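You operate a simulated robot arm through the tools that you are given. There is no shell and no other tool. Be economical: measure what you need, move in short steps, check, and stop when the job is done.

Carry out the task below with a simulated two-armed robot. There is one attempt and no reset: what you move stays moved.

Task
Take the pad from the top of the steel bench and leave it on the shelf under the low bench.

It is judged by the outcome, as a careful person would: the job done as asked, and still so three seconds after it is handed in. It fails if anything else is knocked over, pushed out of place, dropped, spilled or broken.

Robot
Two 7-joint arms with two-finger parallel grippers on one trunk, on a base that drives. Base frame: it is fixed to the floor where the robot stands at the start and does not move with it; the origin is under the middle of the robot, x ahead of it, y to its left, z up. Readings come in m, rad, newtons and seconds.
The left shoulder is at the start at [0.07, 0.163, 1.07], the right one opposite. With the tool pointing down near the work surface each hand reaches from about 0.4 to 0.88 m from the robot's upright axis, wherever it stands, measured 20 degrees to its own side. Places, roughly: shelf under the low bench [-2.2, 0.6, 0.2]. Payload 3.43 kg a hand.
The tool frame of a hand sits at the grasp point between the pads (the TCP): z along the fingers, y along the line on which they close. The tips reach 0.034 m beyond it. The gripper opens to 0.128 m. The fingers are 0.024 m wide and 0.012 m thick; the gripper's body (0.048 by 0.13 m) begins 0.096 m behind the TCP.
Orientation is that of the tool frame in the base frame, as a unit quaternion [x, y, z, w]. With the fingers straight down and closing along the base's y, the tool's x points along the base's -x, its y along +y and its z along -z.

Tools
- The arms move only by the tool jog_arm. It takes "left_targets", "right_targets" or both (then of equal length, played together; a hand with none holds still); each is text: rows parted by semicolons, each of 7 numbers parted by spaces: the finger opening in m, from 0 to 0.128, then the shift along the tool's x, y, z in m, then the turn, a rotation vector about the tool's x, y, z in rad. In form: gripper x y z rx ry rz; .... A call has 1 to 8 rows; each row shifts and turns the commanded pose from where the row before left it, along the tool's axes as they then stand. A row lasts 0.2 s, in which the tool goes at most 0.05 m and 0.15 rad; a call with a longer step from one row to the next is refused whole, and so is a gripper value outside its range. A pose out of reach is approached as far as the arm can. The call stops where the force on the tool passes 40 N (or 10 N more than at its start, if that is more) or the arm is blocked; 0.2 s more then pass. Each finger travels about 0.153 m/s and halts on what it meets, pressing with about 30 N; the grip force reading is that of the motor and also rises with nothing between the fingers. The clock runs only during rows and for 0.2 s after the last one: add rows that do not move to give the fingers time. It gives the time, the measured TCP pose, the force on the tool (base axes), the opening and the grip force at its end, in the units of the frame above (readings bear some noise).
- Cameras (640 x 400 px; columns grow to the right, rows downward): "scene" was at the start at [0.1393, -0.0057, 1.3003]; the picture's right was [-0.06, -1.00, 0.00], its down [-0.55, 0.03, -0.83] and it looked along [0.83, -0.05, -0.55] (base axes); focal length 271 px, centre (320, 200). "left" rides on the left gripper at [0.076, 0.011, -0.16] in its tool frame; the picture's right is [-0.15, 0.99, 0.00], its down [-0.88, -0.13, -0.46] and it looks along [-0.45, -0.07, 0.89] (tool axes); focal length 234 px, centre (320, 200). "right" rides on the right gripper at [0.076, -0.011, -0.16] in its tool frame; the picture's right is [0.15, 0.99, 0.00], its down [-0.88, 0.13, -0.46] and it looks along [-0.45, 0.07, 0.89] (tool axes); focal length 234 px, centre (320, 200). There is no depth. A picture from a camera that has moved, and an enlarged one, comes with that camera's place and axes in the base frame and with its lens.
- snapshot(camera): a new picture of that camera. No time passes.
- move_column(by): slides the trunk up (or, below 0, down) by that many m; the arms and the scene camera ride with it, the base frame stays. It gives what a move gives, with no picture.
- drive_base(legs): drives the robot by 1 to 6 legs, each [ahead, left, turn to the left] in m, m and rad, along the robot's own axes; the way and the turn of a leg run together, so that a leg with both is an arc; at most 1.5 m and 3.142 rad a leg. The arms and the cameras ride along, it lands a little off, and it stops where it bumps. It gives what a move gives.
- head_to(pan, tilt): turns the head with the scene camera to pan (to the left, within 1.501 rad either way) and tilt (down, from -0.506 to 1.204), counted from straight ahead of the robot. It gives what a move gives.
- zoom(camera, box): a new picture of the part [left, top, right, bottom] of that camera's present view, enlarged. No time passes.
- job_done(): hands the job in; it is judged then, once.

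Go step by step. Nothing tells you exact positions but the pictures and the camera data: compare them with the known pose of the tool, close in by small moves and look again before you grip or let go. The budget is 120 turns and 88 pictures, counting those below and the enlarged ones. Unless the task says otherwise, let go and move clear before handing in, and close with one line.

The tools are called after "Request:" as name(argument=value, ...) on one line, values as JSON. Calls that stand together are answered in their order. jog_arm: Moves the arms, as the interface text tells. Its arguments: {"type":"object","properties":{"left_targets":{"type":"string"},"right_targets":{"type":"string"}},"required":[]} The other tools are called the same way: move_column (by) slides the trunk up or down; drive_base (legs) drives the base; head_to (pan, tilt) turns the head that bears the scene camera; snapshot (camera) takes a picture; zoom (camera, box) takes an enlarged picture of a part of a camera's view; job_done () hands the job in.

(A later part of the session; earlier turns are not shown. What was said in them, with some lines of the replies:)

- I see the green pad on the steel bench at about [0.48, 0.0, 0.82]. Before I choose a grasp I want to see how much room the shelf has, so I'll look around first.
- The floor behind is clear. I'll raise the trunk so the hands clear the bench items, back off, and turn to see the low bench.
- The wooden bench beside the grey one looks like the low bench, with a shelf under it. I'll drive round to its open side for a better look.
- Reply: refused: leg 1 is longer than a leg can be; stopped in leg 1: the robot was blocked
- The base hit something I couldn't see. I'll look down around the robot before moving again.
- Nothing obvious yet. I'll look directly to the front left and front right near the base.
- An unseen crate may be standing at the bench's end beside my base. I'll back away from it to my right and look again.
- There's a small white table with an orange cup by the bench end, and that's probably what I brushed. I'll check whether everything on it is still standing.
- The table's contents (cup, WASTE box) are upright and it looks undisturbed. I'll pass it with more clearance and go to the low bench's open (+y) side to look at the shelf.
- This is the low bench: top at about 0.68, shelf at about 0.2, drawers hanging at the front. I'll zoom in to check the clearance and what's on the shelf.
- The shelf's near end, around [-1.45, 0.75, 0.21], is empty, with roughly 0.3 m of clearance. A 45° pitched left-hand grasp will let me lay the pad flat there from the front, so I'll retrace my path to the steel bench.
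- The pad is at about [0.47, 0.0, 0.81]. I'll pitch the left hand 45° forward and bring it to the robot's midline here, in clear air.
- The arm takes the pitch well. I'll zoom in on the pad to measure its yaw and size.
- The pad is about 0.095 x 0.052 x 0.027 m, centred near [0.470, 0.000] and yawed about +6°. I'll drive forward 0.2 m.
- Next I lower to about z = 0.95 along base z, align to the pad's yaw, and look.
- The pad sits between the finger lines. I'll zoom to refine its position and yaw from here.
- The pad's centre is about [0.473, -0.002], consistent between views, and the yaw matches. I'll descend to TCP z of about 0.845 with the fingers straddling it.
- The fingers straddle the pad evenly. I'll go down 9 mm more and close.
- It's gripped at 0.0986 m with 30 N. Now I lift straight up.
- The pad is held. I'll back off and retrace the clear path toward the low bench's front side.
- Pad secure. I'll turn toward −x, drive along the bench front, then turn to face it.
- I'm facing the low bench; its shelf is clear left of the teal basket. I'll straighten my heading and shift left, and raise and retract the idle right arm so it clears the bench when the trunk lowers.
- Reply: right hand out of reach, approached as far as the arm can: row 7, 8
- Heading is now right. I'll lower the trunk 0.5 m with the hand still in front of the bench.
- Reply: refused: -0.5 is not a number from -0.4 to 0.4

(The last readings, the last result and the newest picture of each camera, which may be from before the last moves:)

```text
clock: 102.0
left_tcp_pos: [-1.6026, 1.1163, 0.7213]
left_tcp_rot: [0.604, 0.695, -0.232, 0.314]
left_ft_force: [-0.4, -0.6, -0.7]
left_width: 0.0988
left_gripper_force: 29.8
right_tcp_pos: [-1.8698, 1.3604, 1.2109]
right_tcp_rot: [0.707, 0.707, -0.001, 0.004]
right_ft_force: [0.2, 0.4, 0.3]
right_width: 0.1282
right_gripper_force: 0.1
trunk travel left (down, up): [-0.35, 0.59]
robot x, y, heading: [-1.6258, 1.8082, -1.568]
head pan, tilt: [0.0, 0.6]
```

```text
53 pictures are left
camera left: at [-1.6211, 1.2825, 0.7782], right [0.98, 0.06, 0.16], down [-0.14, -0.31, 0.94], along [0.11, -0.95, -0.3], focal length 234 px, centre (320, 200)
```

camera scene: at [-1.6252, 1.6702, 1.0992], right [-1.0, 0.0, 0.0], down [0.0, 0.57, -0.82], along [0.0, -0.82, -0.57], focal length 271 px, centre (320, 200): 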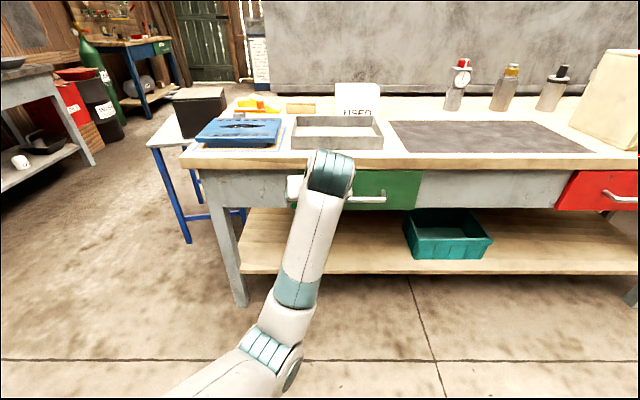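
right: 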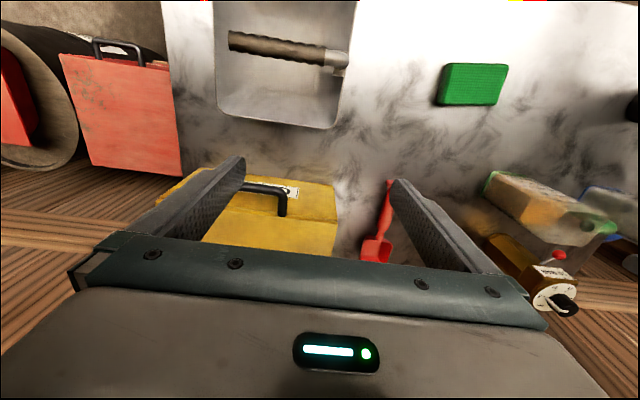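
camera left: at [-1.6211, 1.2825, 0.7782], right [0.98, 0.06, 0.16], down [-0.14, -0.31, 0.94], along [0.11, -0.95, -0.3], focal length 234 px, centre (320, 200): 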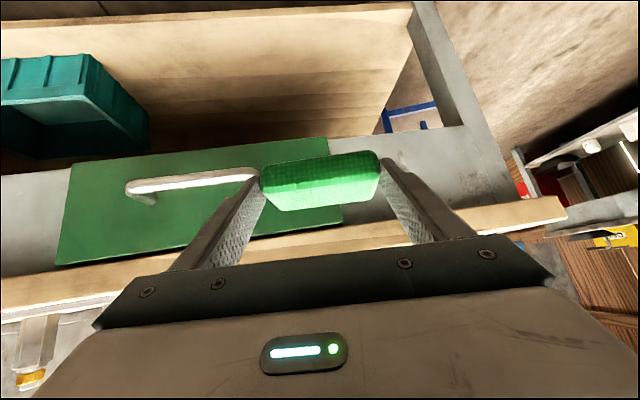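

The hand is at the drawer's height, and the shelf below to the right of the drawer (in the hand view) is clear. I'll shift left past the drawer and down a little, then check the pose.

Request:
jog_arm(left_targets="0.06 0.0158 0.028 0.022 0 0 0; 0.06 0.0158 0.028 0.022 0 0 0; 0.06 0.0158 0.028 0.022 0 0 0; 0.06 0.0158 0.028 0.022 0 0 0; 0.06 0 0 0 0 0 0")

```text
clock: 103.2
left_tcp_pos: [-1.4845, 1.1159, 0.6213]
left_tcp_rot: [0.604, 0.694, -0.233, 0.314]
left_ft_force: [0.1, -0.7, -0.5]
left_width: 0.0989
left_gripper_force: 30.3
right_tcp_pos: [-1.8684, 1.3615, 1.2109]
right_tcp_rot: [0.707, 0.707, -0.001, 0.004]
right_ft_force: [-0.3, -0.2, 0.5]
right_width: 0.1282
right_gripper_force: 0.0
trunk travel left (down, up): [-0.35, 0.59]
robot x, y, heading: [-1.6269, 1.8088, -1.571]
head pan, tilt: [0.0, 0.6]
```

The arm tracks exactly here, so I'll correct the small roll and yaw offset to make the pad level.

Request:
jog_arm(left_targets="0.06 0 0 0 0.078 0.005 0.037; 0.06 0 0 0 0.078 0.005 0.037; 0.06 0 0 0 0 0 0")

Request:
move_column(by=-0.2)

Request:
snapshot(camera="left")

Request:
snapshot(camera="scene")

```text
clock: 104.0
left_tcp_pos: [-1.4822, 1.1164, 0.6215]
left_tcp_rot: [0.653, 0.653, -0.271, 0.271]
left_ft_force: [-0.1, 0.5, -0.2]
left_width: 0.0989
left_gripper_force: 30.2
right_tcp_pos: [-1.8703, 1.3615, 1.2098]
right_tcp_rot: [0.707, 0.707, -0.001, 0.004]
right_ft_force: [0.9, 0.1, 0.4]
right_width: 0.1279
right_gripper_force: 0.0
trunk travel left (down, up): [-0.35, 0.59]
robot x, y, heading: [-1.6244, 1.8115, -1.567]
head pan, tilt: [0.0, 0.6]
```

```text
clock: 106.2
left_tcp_pos: [-1.4833, 1.116, 0.4217]
left_tcp_rot: [0.653, 0.653, -0.271, 0.271]
left_ft_force: [0.1, 1.0, -0.2]
left_width: 0.0986
left_gripper_force: 30.0
right_tcp_pos: [-1.8687, 1.3599, 1.0117]
right_tcp_rot: [0.707, 0.707, -0.001, 0.004]
right_ft_force: [0.0, 0.7, -0.4]
right_width: 0.128
right_gripper_force: 0.1
trunk travel left (down, up): [-0.15, 0.79]
robot x, y, heading: [-1.6258, 1.8124, -1.567]
head pan, tilt: [0.0, 0.6]
```

```text
52 pictures are left
camera left: at [-1.4711, 1.2831, 0.4808], right [0.99, -0.1, 0.1], down [-0.13, -0.3, 0.95], along [-0.07, -0.95, -0.31], focal length 234 px, centre (320, 200)
```

left: 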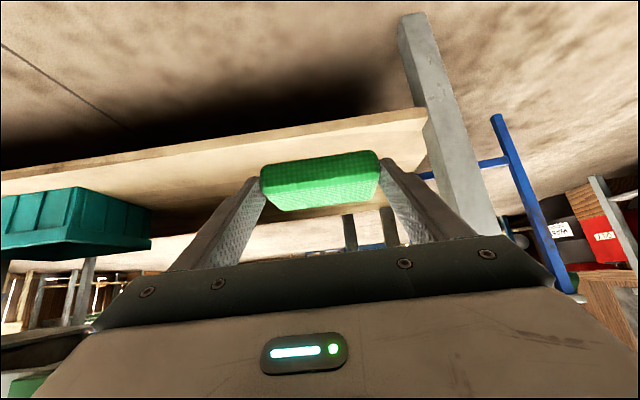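

```text
51 pictures are left
camera scene: at [-1.6251, 1.6703, 0.8992], right [-1.0, 0.0, 0.0], down [0.0, 0.56, -0.83], along [0.0, -0.83, -0.56], focal length 271 px, centre (320, 200)
```

scene: 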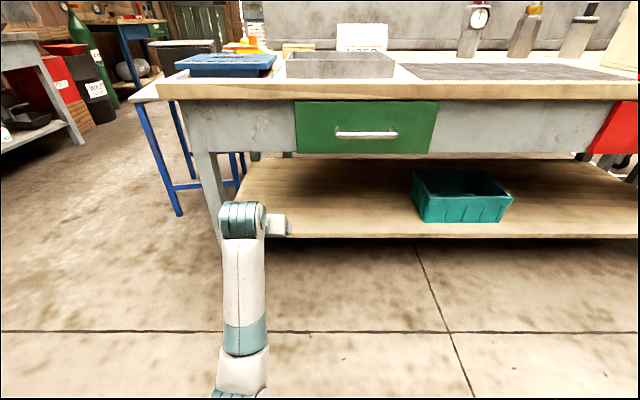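

By triangulation the shelf top is z ≈ 0.222 with its front edge at y ≈ 0.89, and the apron bottom is at about 0.55. I'll lower to TCP z of about 0.335 and drive forward so the hand goes in under the top.

Request:
move_column(by=-0.088)

Request:
drive_base(legs=[[0.15, 0, 0]])

Request:
snapshot(camera="scene")

Request:
snapshot(camera="left")

```text
clock: 107.4
left_tcp_pos: [-1.4754, 1.0975, 0.3873]
left_tcp_rot: [0.64, 0.643, -0.293, 0.302]
left_ft_force: [-0.4, 0.7, -0.4]
left_width: 0.0988
left_gripper_force: 30.2
right_tcp_pos: [-1.869, 1.3619, 0.9251]
right_tcp_rot: [0.708, 0.707, -0.002, 0.004]
right_ft_force: [0.4, 0.0, 0.5]
right_width: 0.1281
right_gripper_force: 0.1
trunk travel left (down, up): [-0.062, 0.878]
robot x, y, heading: [-1.6269, 1.8128, -1.575]
head pan, tilt: [0.0, 0.6]
```

```text
clock: 108.8
left_tcp_pos: [-1.4734, 0.9536, 0.3845]
left_tcp_rot: [0.639, 0.645, -0.291, 0.302]
left_ft_force: [0.5, 0.5, -0.6]
left_width: 0.0986
left_gripper_force: 29.8
right_tcp_pos: [-1.8664, 1.2132, 0.9234]
right_tcp_rot: [0.707, 0.708, -0.001, 0.003]
right_ft_force: [-0.4, 0.5, -0.1]
right_width: 0.1281
right_gripper_force: 0.0
trunk travel left (down, up): [-0.062, 0.878]
robot x, y, heading: [-1.6215, 1.6638, -1.566]
head pan, tilt: [0.0, 0.6]
```

```text
50 pictures are left
camera scene: at [-1.6245, 1.5252, 0.8114], right [-1.0, -0.01, 0.0], down [0.0, 0.56, -0.83], along [0.0, -0.83, -0.56], focal length 271 px, centre (320, 200)
```

scene: 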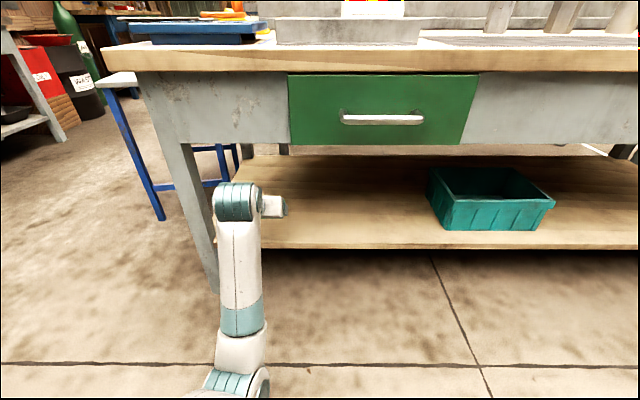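

```text
49 pictures are left
camera left: at [-1.4636, 1.124, 0.4294], right [0.99, -0.08, 0.12], down [-0.14, -0.22, 0.96], along [-0.05, -0.97, -0.23], focal length 234 px, centre (320, 200)
```

left: 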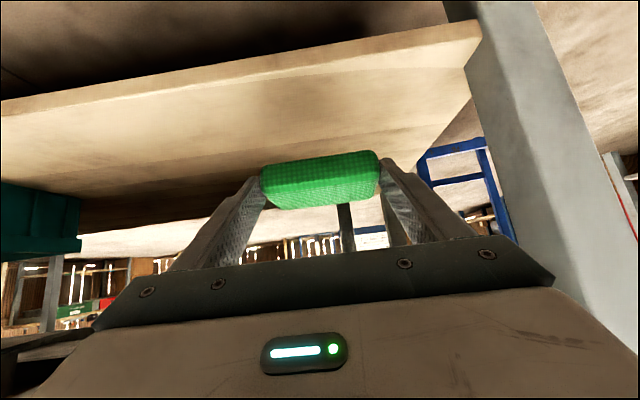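

The left arm stopped tracking on the last few cm of lowering; the elbow was probably meeting my own base. I'll raise the trunk a bit and use the arm to reach down instead, backing out first for room.

Request:
drive_base(legs=[[-0.1, 0, 0]])

Request:
move_column(by=0.2)

Request:
head_to(pan=0.4, tilt=1.15)

Request:
snapshot(camera="scene")

```text
clock: 109.9
left_tcp_pos: [-1.475, 1.0533, 0.3824]
left_tcp_rot: [0.64, 0.644, -0.292, 0.3]
left_ft_force: [-0.2, -0.1, -0.4]
left_width: 0.0985
left_gripper_force: 30.1
right_tcp_pos: [-1.8687, 1.3149, 0.9228]
right_tcp_rot: [0.707, 0.707, -0.001, 0.004]
right_ft_force: [-0.4, 0.4, -0.7]
right_width: 0.128
right_gripper_force: 0.0
trunk travel left (down, up): [-0.062, 0.878]
robot x, y, heading: [-1.6275, 1.7663, -1.568]
head pan, tilt: [0.0, 0.6]
```

```text
clock: 112.1
left_tcp_pos: [-1.4747, 1.0524, 0.583]
left_tcp_rot: [0.64, 0.644, -0.291, 0.301]
left_ft_force: [0.1, -0.4, -0.2]
left_width: 0.0986
left_gripper_force: 30.0
right_tcp_pos: [-1.8683, 1.3156, 1.1234]
right_tcp_rot: [0.706, 0.708, -0.001, 0.004]
right_ft_force: [0.4, 0.4, 0.2]
right_width: 0.1279
right_gripper_force: 0.1
trunk travel left (down, up): [-0.262, 0.678]
robot x, y, heading: [-1.6237, 1.7661, -1.569]
head pan, tilt: [0.0, 0.6]
```

```text
clock: 113.1
left_tcp_pos: [-1.475, 1.0525, 0.583]
left_tcp_rot: [0.641, 0.643, -0.292, 0.301]
left_ft_force: [0.4, -0.4, -0.3]
left_width: 0.0988
left_gripper_force: 30.2
right_tcp_pos: [-1.8682, 1.3164, 1.1225]
right_tcp_rot: [0.707, 0.707, -0.001, 0.004]
right_ft_force: [-0.3, -1.3, -0.5]
right_width: 0.1282
right_gripper_force: 0.0
trunk travel left (down, up): [-0.262, 0.678]
robot x, y, heading: [-1.6258, 1.7673, -1.567]
head pan, tilt: [0.4, 1.15]
```

```text
48 pictures are left
camera scene: at [-1.6019, 1.659, 0.9694], right [-0.92, -0.39, 0.0], down [-0.36, 0.84, -0.41], along [0.16, -0.38, -0.91], focal length 271 px, centre (320, 200)
```

scene: 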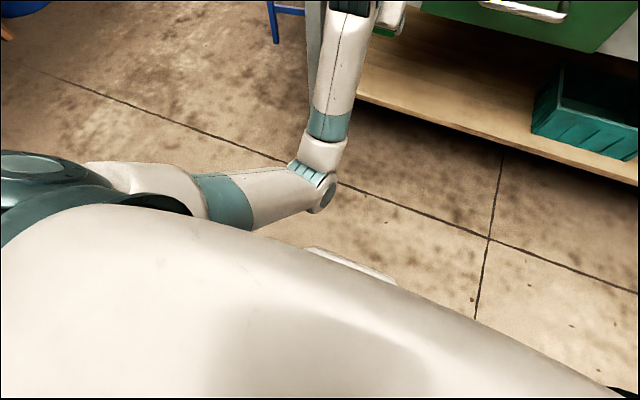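

The elbow was sitting just above my base's front plate. I'll back up a little, re-pitch to 45°, and reach down and forward with a straighter arm.

Request:
drive_base(legs=[[-0.12, 0, 0]])

Request:
jog_arm(left_targets="0.06 0 0 0 0 0.08 0; 0.06 0.0154 0 0.0357 0 0 0; 0.06 0.0154 0 0.0357 0 0 0; 0.06 0.0154 0 0.0357 0 0 0; 0.06 0.0154 0 0.0357 0 0 0; 0.06 0.0154 0 0.0357 0 0 0; 0.06 0.0154 0 0.0357 0 0 0; 0.06 0.0154 0 0.0357 0 0 0")

Request:
snapshot(camera="scene")

```text
clock: 114.3
left_tcp_pos: [-1.473, 1.1726, 0.585]
left_tcp_rot: [0.639, 0.644, -0.292, 0.302]
left_ft_force: [-0.3, -0.5, -0.6]
left_width: 0.0985
left_gripper_force: 30.3
right_tcp_pos: [-1.867, 1.4361, 1.1235]
right_tcp_rot: [0.707, 0.708, -0.001, 0.004]
right_ft_force: [-0.6, -0.2, -0.1]
right_width: 0.1278
right_gripper_force: 0.0
trunk travel left (down, up): [-0.262, 0.678]
robot x, y, heading: [-1.6254, 1.8849, -1.567]
head pan, tilt: [0.4, 1.15]
```

```text
clock: 116.1
left_tcp_pos: [-1.4702, 1.0712, 0.3328]
left_tcp_rot: [0.65, 0.656, -0.266, 0.276]
left_ft_force: [0.0, -0.9, -1.0]
left_width: 0.0985
left_gripper_force: 29.9
right_tcp_pos: [-1.8682, 1.4342, 1.1227]
right_tcp_rot: [0.706, 0.708, -0.001, 0.004]
right_ft_force: [-0.8, 0.0, -0.9]
right_width: 0.1281
right_gripper_force: 0.0
trunk travel left (down, up): [-0.262, 0.678]
robot x, y, heading: [-1.6229, 1.8847, -1.565]
head pan, tilt: [0.4, 1.15]
```

```text
47 pictures are left
camera scene: at [-1.602, 1.7784, 0.9694], right [-0.92, -0.39, 0.0], down [-0.36, 0.84, -0.41], along [0.16, -0.37, -0.91], focal length 271 px, centre (320, 200)
```

scene: 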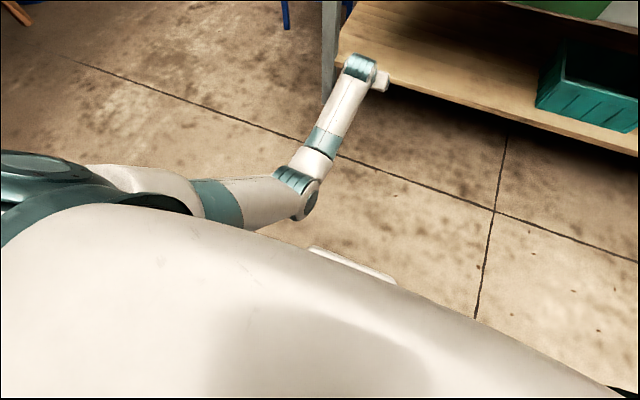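

The arm tracks well now, with TCP at z = 0.333 and level. I'll drive forward in two steps so the hand goes in over the shelf.

Request:
drive_base(legs=[[0.13, 0, 0]])

Request:
head_to(pan=0.3, tilt=0.7)

Request:
snapshot(camera="scene")

Request:
snapshot(camera="left")

```text
clock: 117.4
left_tcp_pos: [-1.4688, 0.9462, 0.3321]
left_tcp_rot: [0.65, 0.656, -0.266, 0.276]
left_ft_force: [-0.3, 0.8, -0.1]
left_width: 0.0988
left_gripper_force: 29.9
right_tcp_pos: [-1.867, 1.3058, 1.1218]
right_tcp_rot: [0.706, 0.708, -0.001, 0.004]
right_ft_force: [0.0, 0.4, -0.4]
right_width: 0.1281
right_gripper_force: 0.1
trunk travel left (down, up): [-0.262, 0.678]
robot x, y, heading: [-1.6252, 1.7568, -1.567]
head pan, tilt: [0.4, 1.15]
```

```text
clock: 118.3
left_tcp_pos: [-1.4698, 0.9437, 0.3322]
left_tcp_rot: [0.65, 0.656, -0.266, 0.276]
left_ft_force: [-0.2, -0.4, -0.4]
left_width: 0.0988
left_gripper_force: 29.7
right_tcp_pos: [-1.8672, 1.3074, 1.1226]
right_tcp_rot: [0.706, 0.708, -0.001, 0.003]
right_ft_force: [0.1, 0.2, -0.5]
right_width: 0.1281
right_gripper_force: 0.1
trunk travel left (down, up): [-0.262, 0.678]
robot x, y, heading: [-1.6263, 1.7551, -1.565]
head pan, tilt: [0.3, 0.7]
```

```text
46 pictures are left
camera scene: at [-1.5991, 1.6257, 1.0024], right [-0.95, -0.3, 0.0], down [-0.19, 0.61, -0.76], along [0.23, -0.73, -0.64], focal length 271 px, centre (320, 200)
```

scene: 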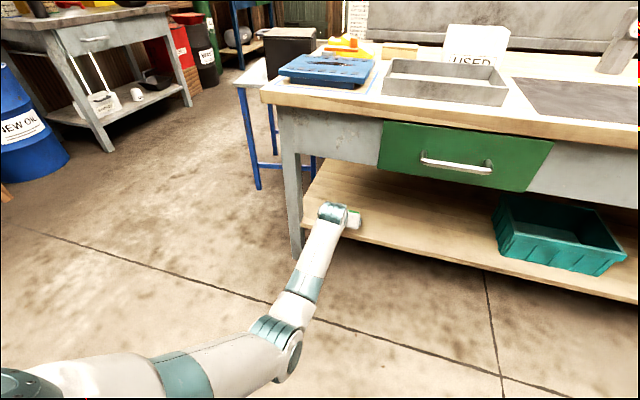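

```text
45 pictures are left
camera left: at [-1.4593, 1.1122, 0.3918], right [0.99, -0.09, 0.11], down [-0.14, -0.3, 0.94], along [-0.05, -0.95, -0.31], focal length 234 px, centre (320, 200)
```

left: 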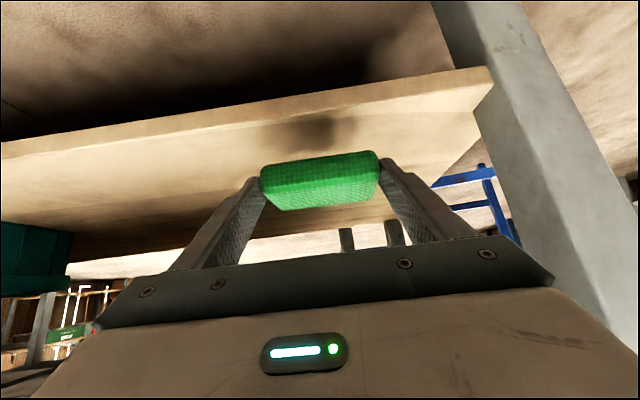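

The pad's shadow is on the empty shelf, and there's ample clearance. I'll go the remaining 0.13 m.

Request:
drive_base(legs=[[0.14, 0, 0]])

Request:
snapshot(camera="scene")

Request:
snapshot(camera="left")

```text
clock: 119.6
left_tcp_pos: [-1.4653, 0.8057, 0.3309]
left_tcp_rot: [0.649, 0.658, -0.265, 0.277]
left_ft_force: [-0.1, 0.0, -0.4]
left_width: 0.0986
left_gripper_force: 29.4
right_tcp_pos: [-1.865, 1.1654, 1.1221]
right_tcp_rot: [0.706, 0.709, -0.001, 0.003]
right_ft_force: [-0.2, -0.9, -0.7]
right_width: 0.128
right_gripper_force: 0.0
trunk travel left (down, up): [-0.262, 0.678]
robot x, y, heading: [-1.6232, 1.616, -1.559]
head pan, tilt: [0.3, 0.7]
```

```text
44 pictures are left
camera scene: at [-1.5978, 1.4841, 1.0023], right [-0.95, -0.3, 0.0], down [-0.2, 0.61, -0.76], along [0.23, -0.73, -0.65], focal length 271 px, centre (320, 200)
```

scene: 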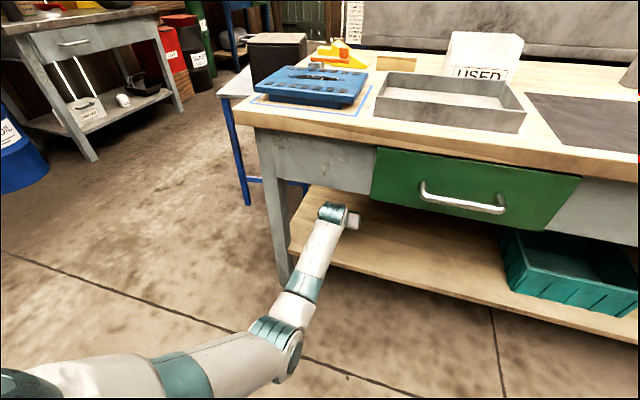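

```text
43 pictures are left
camera left: at [-1.4567, 0.9716, 0.391], right [0.99, -0.09, 0.11], down [-0.13, -0.3, 0.94], along [-0.05, -0.95, -0.31], focal length 234 px, centre (320, 200)
```

left: 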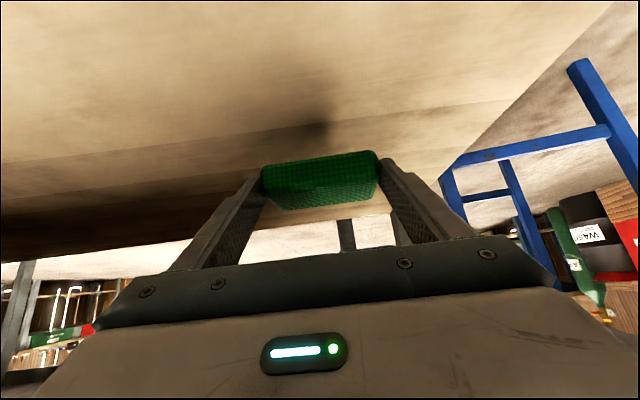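

The hand is in over the shelf. I'll lower by 60 mm using the arm and check.

Request:
jog_arm(left_targets="0.06 0.0141 0 0.0141 0 0 0; 0.06 0.0141 0 0.0141 0 0 0; 0.06 0.0141 0 0.0141 0 0 0; 0.06 0 0 0 0 0 0")

Request:
snapshot(camera="left")

```text
clock: 120.6
left_tcp_pos: [-1.4636, 0.8041, 0.2757]
left_tcp_rot: [0.648, 0.657, -0.267, 0.278]
left_ft_force: [0.4, -0.8, 8.2]
left_width: 0.0987
left_gripper_force: 30.4
right_tcp_pos: [-1.8643, 1.1673, 1.1232]
right_tcp_rot: [0.706, 0.709, -0.001, 0.005]
right_ft_force: [0.6, -0.6, -0.1]
right_width: 0.1281
right_gripper_force: 0.1
trunk travel left (down, up): [-0.262, 0.678]
robot x, y, heading: [-1.6252, 1.6201, -1.563]
head pan, tilt: [0.3, 0.7]
```

```text
42 pictures are left
camera left: at [-1.4554, 0.9711, 0.3345], right [0.99, -0.09, 0.11], down [-0.13, -0.3, 0.95], along [-0.05, -0.95, -0.31], focal length 234 px, centre (320, 200)
```

left: 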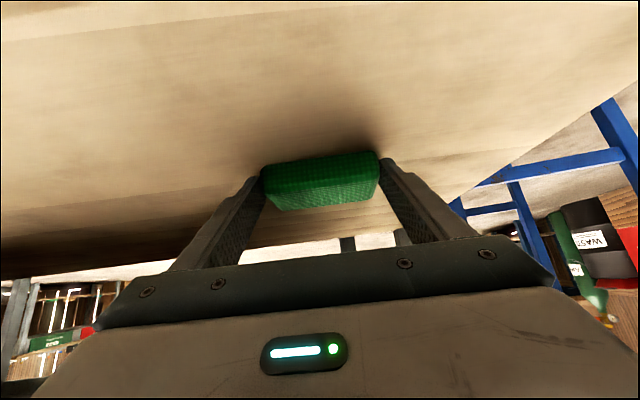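

An 8 N upward force and the contact shadow show the pad is resting on the shelf. I'll open the fingers.

Request:
jog_arm(left_targets="0.11 0 0 0 0 0 0; 0.128 0 0 0 0 0 0; 0.128 0 0 0 0 0 0")

Request:
snapshot(camera="left")

```text
clock: 121.4
left_tcp_pos: [-1.4646, 0.8061, 0.2732]
left_tcp_rot: [0.649, 0.657, -0.265, 0.276]
left_ft_force: [-1.0, -1.3, -0.4]
left_width: 0.128
left_gripper_force: 0.0
right_tcp_pos: [-1.8636, 1.1665, 1.1215]
right_tcp_rot: [0.705, 0.709, -0.002, 0.004]
right_ft_force: [0.5, 0.3, -0.5]
right_width: 0.1279
right_gripper_force: 0.0
trunk travel left (down, up): [-0.262, 0.678]
robot x, y, heading: [-1.6279, 1.6181, -1.565]
head pan, tilt: [0.3, 0.7]
```

```text
41 pictures are left
camera left: at [-1.4558, 0.9718, 0.3324], right [0.99, -0.09, 0.11], down [-0.14, -0.3, 0.94], along [-0.05, -0.95, -0.31], focal length 234 px, centre (320, 200)
```

left: 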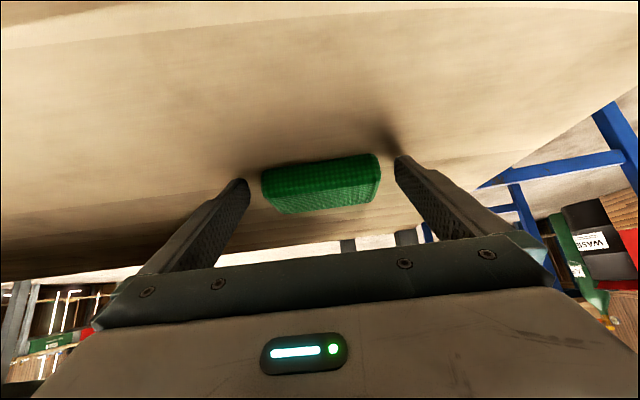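

The pad lies flat and free. I'll back the hand out along its own axis, then drive back.

Request:
jog_arm(left_targets="0.128 0 0 -0.02 0 0 0; 0.128 0 0 -0.03 0 0 0; 0.128 0 0 -0.03 0 0 0; 0.128 0 0 -0.02 0 0 0")

Request:
drive_base(legs=[[-0.45, 0, 0]])

Request:
snapshot(camera="scene")

Request:
snapshot(camera="left")

```text
clock: 122.4
left_tcp_pos: [-1.4684, 0.8772, 0.3455]
left_tcp_rot: [0.649, 0.657, -0.265, 0.276]
left_ft_force: [-0.5, 0.0, -0.7]
left_width: 0.1281
left_gripper_force: 0.1
right_tcp_pos: [-1.8656, 1.166, 1.1221]
right_tcp_rot: [0.705, 0.709, -0.001, 0.004]
right_ft_force: [-0.1, -0.1, -1.2]
right_width: 0.1282
right_gripper_force: 0.1
trunk travel left (down, up): [-0.262, 0.678]
robot x, y, heading: [-1.6237, 1.6166, -1.562]
head pan, tilt: [0.3, 0.7]
```

```text
clock: 125.1
left_tcp_pos: [-1.4701, 1.3254, 0.3453]
left_tcp_rot: [0.648, 0.658, -0.266, 0.277]
left_ft_force: [0.4, -0.3, 0.5]
left_width: 0.1282
left_gripper_force: 0.1
right_tcp_pos: [-1.8665, 1.6134, 1.1224]
right_tcp_rot: [0.703, 0.711, -0.002, 0.004]
right_ft_force: [-0.6, -0.6, 0.7]
right_width: 0.1282
right_gripper_force: 0.2
trunk travel left (down, up): [-0.262, 0.678]
robot x, y, heading: [-1.6288, 2.065, -1.56]
head pan, tilt: [0.3, 0.7]
```

```text
40 pictures are left
camera scene: at [-1.6021, 1.9325, 1.0026], right [-0.95, -0.31, 0.0], down [-0.2, 0.61, -0.77], along [0.24, -0.73, -0.64], focal length 271 px, centre (320, 200)
```

scene: 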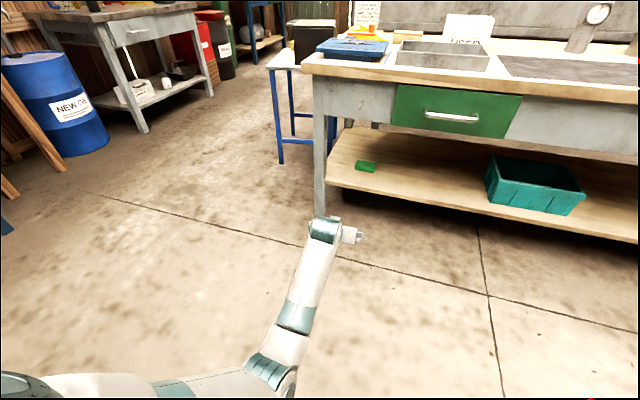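

```text
39 pictures are left
camera left: at [-1.4618, 1.4925, 0.4049], right [0.99, -0.08, 0.11], down [-0.13, -0.3, 0.94], along [-0.04, -0.95, -0.31], focal length 234 px, centre (320, 200)
```

left: 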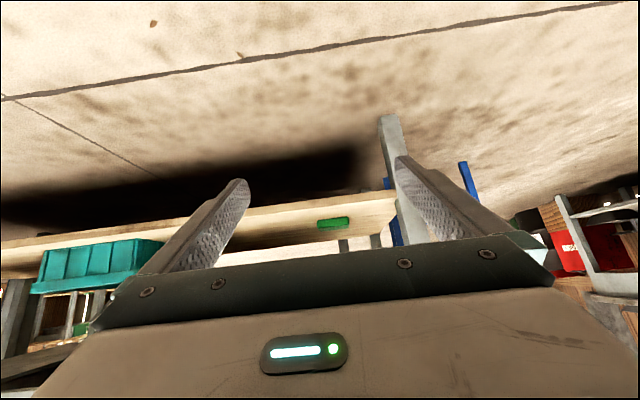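

The pad lies flat on the low bench's shelf, well inside the edge. The hand is clear and nothing nearby has shifted, so I'm handing in.

Request:
job_done()

```text
The job is handed in.
```

The green pad from the steel bench is lying flat on the shelf under the low bench, with the hand released and well clear. On the way my base bumped something, probably the small white table at the low bench's end. The items I could see on it were still upright, and the table looked in place afterwards.
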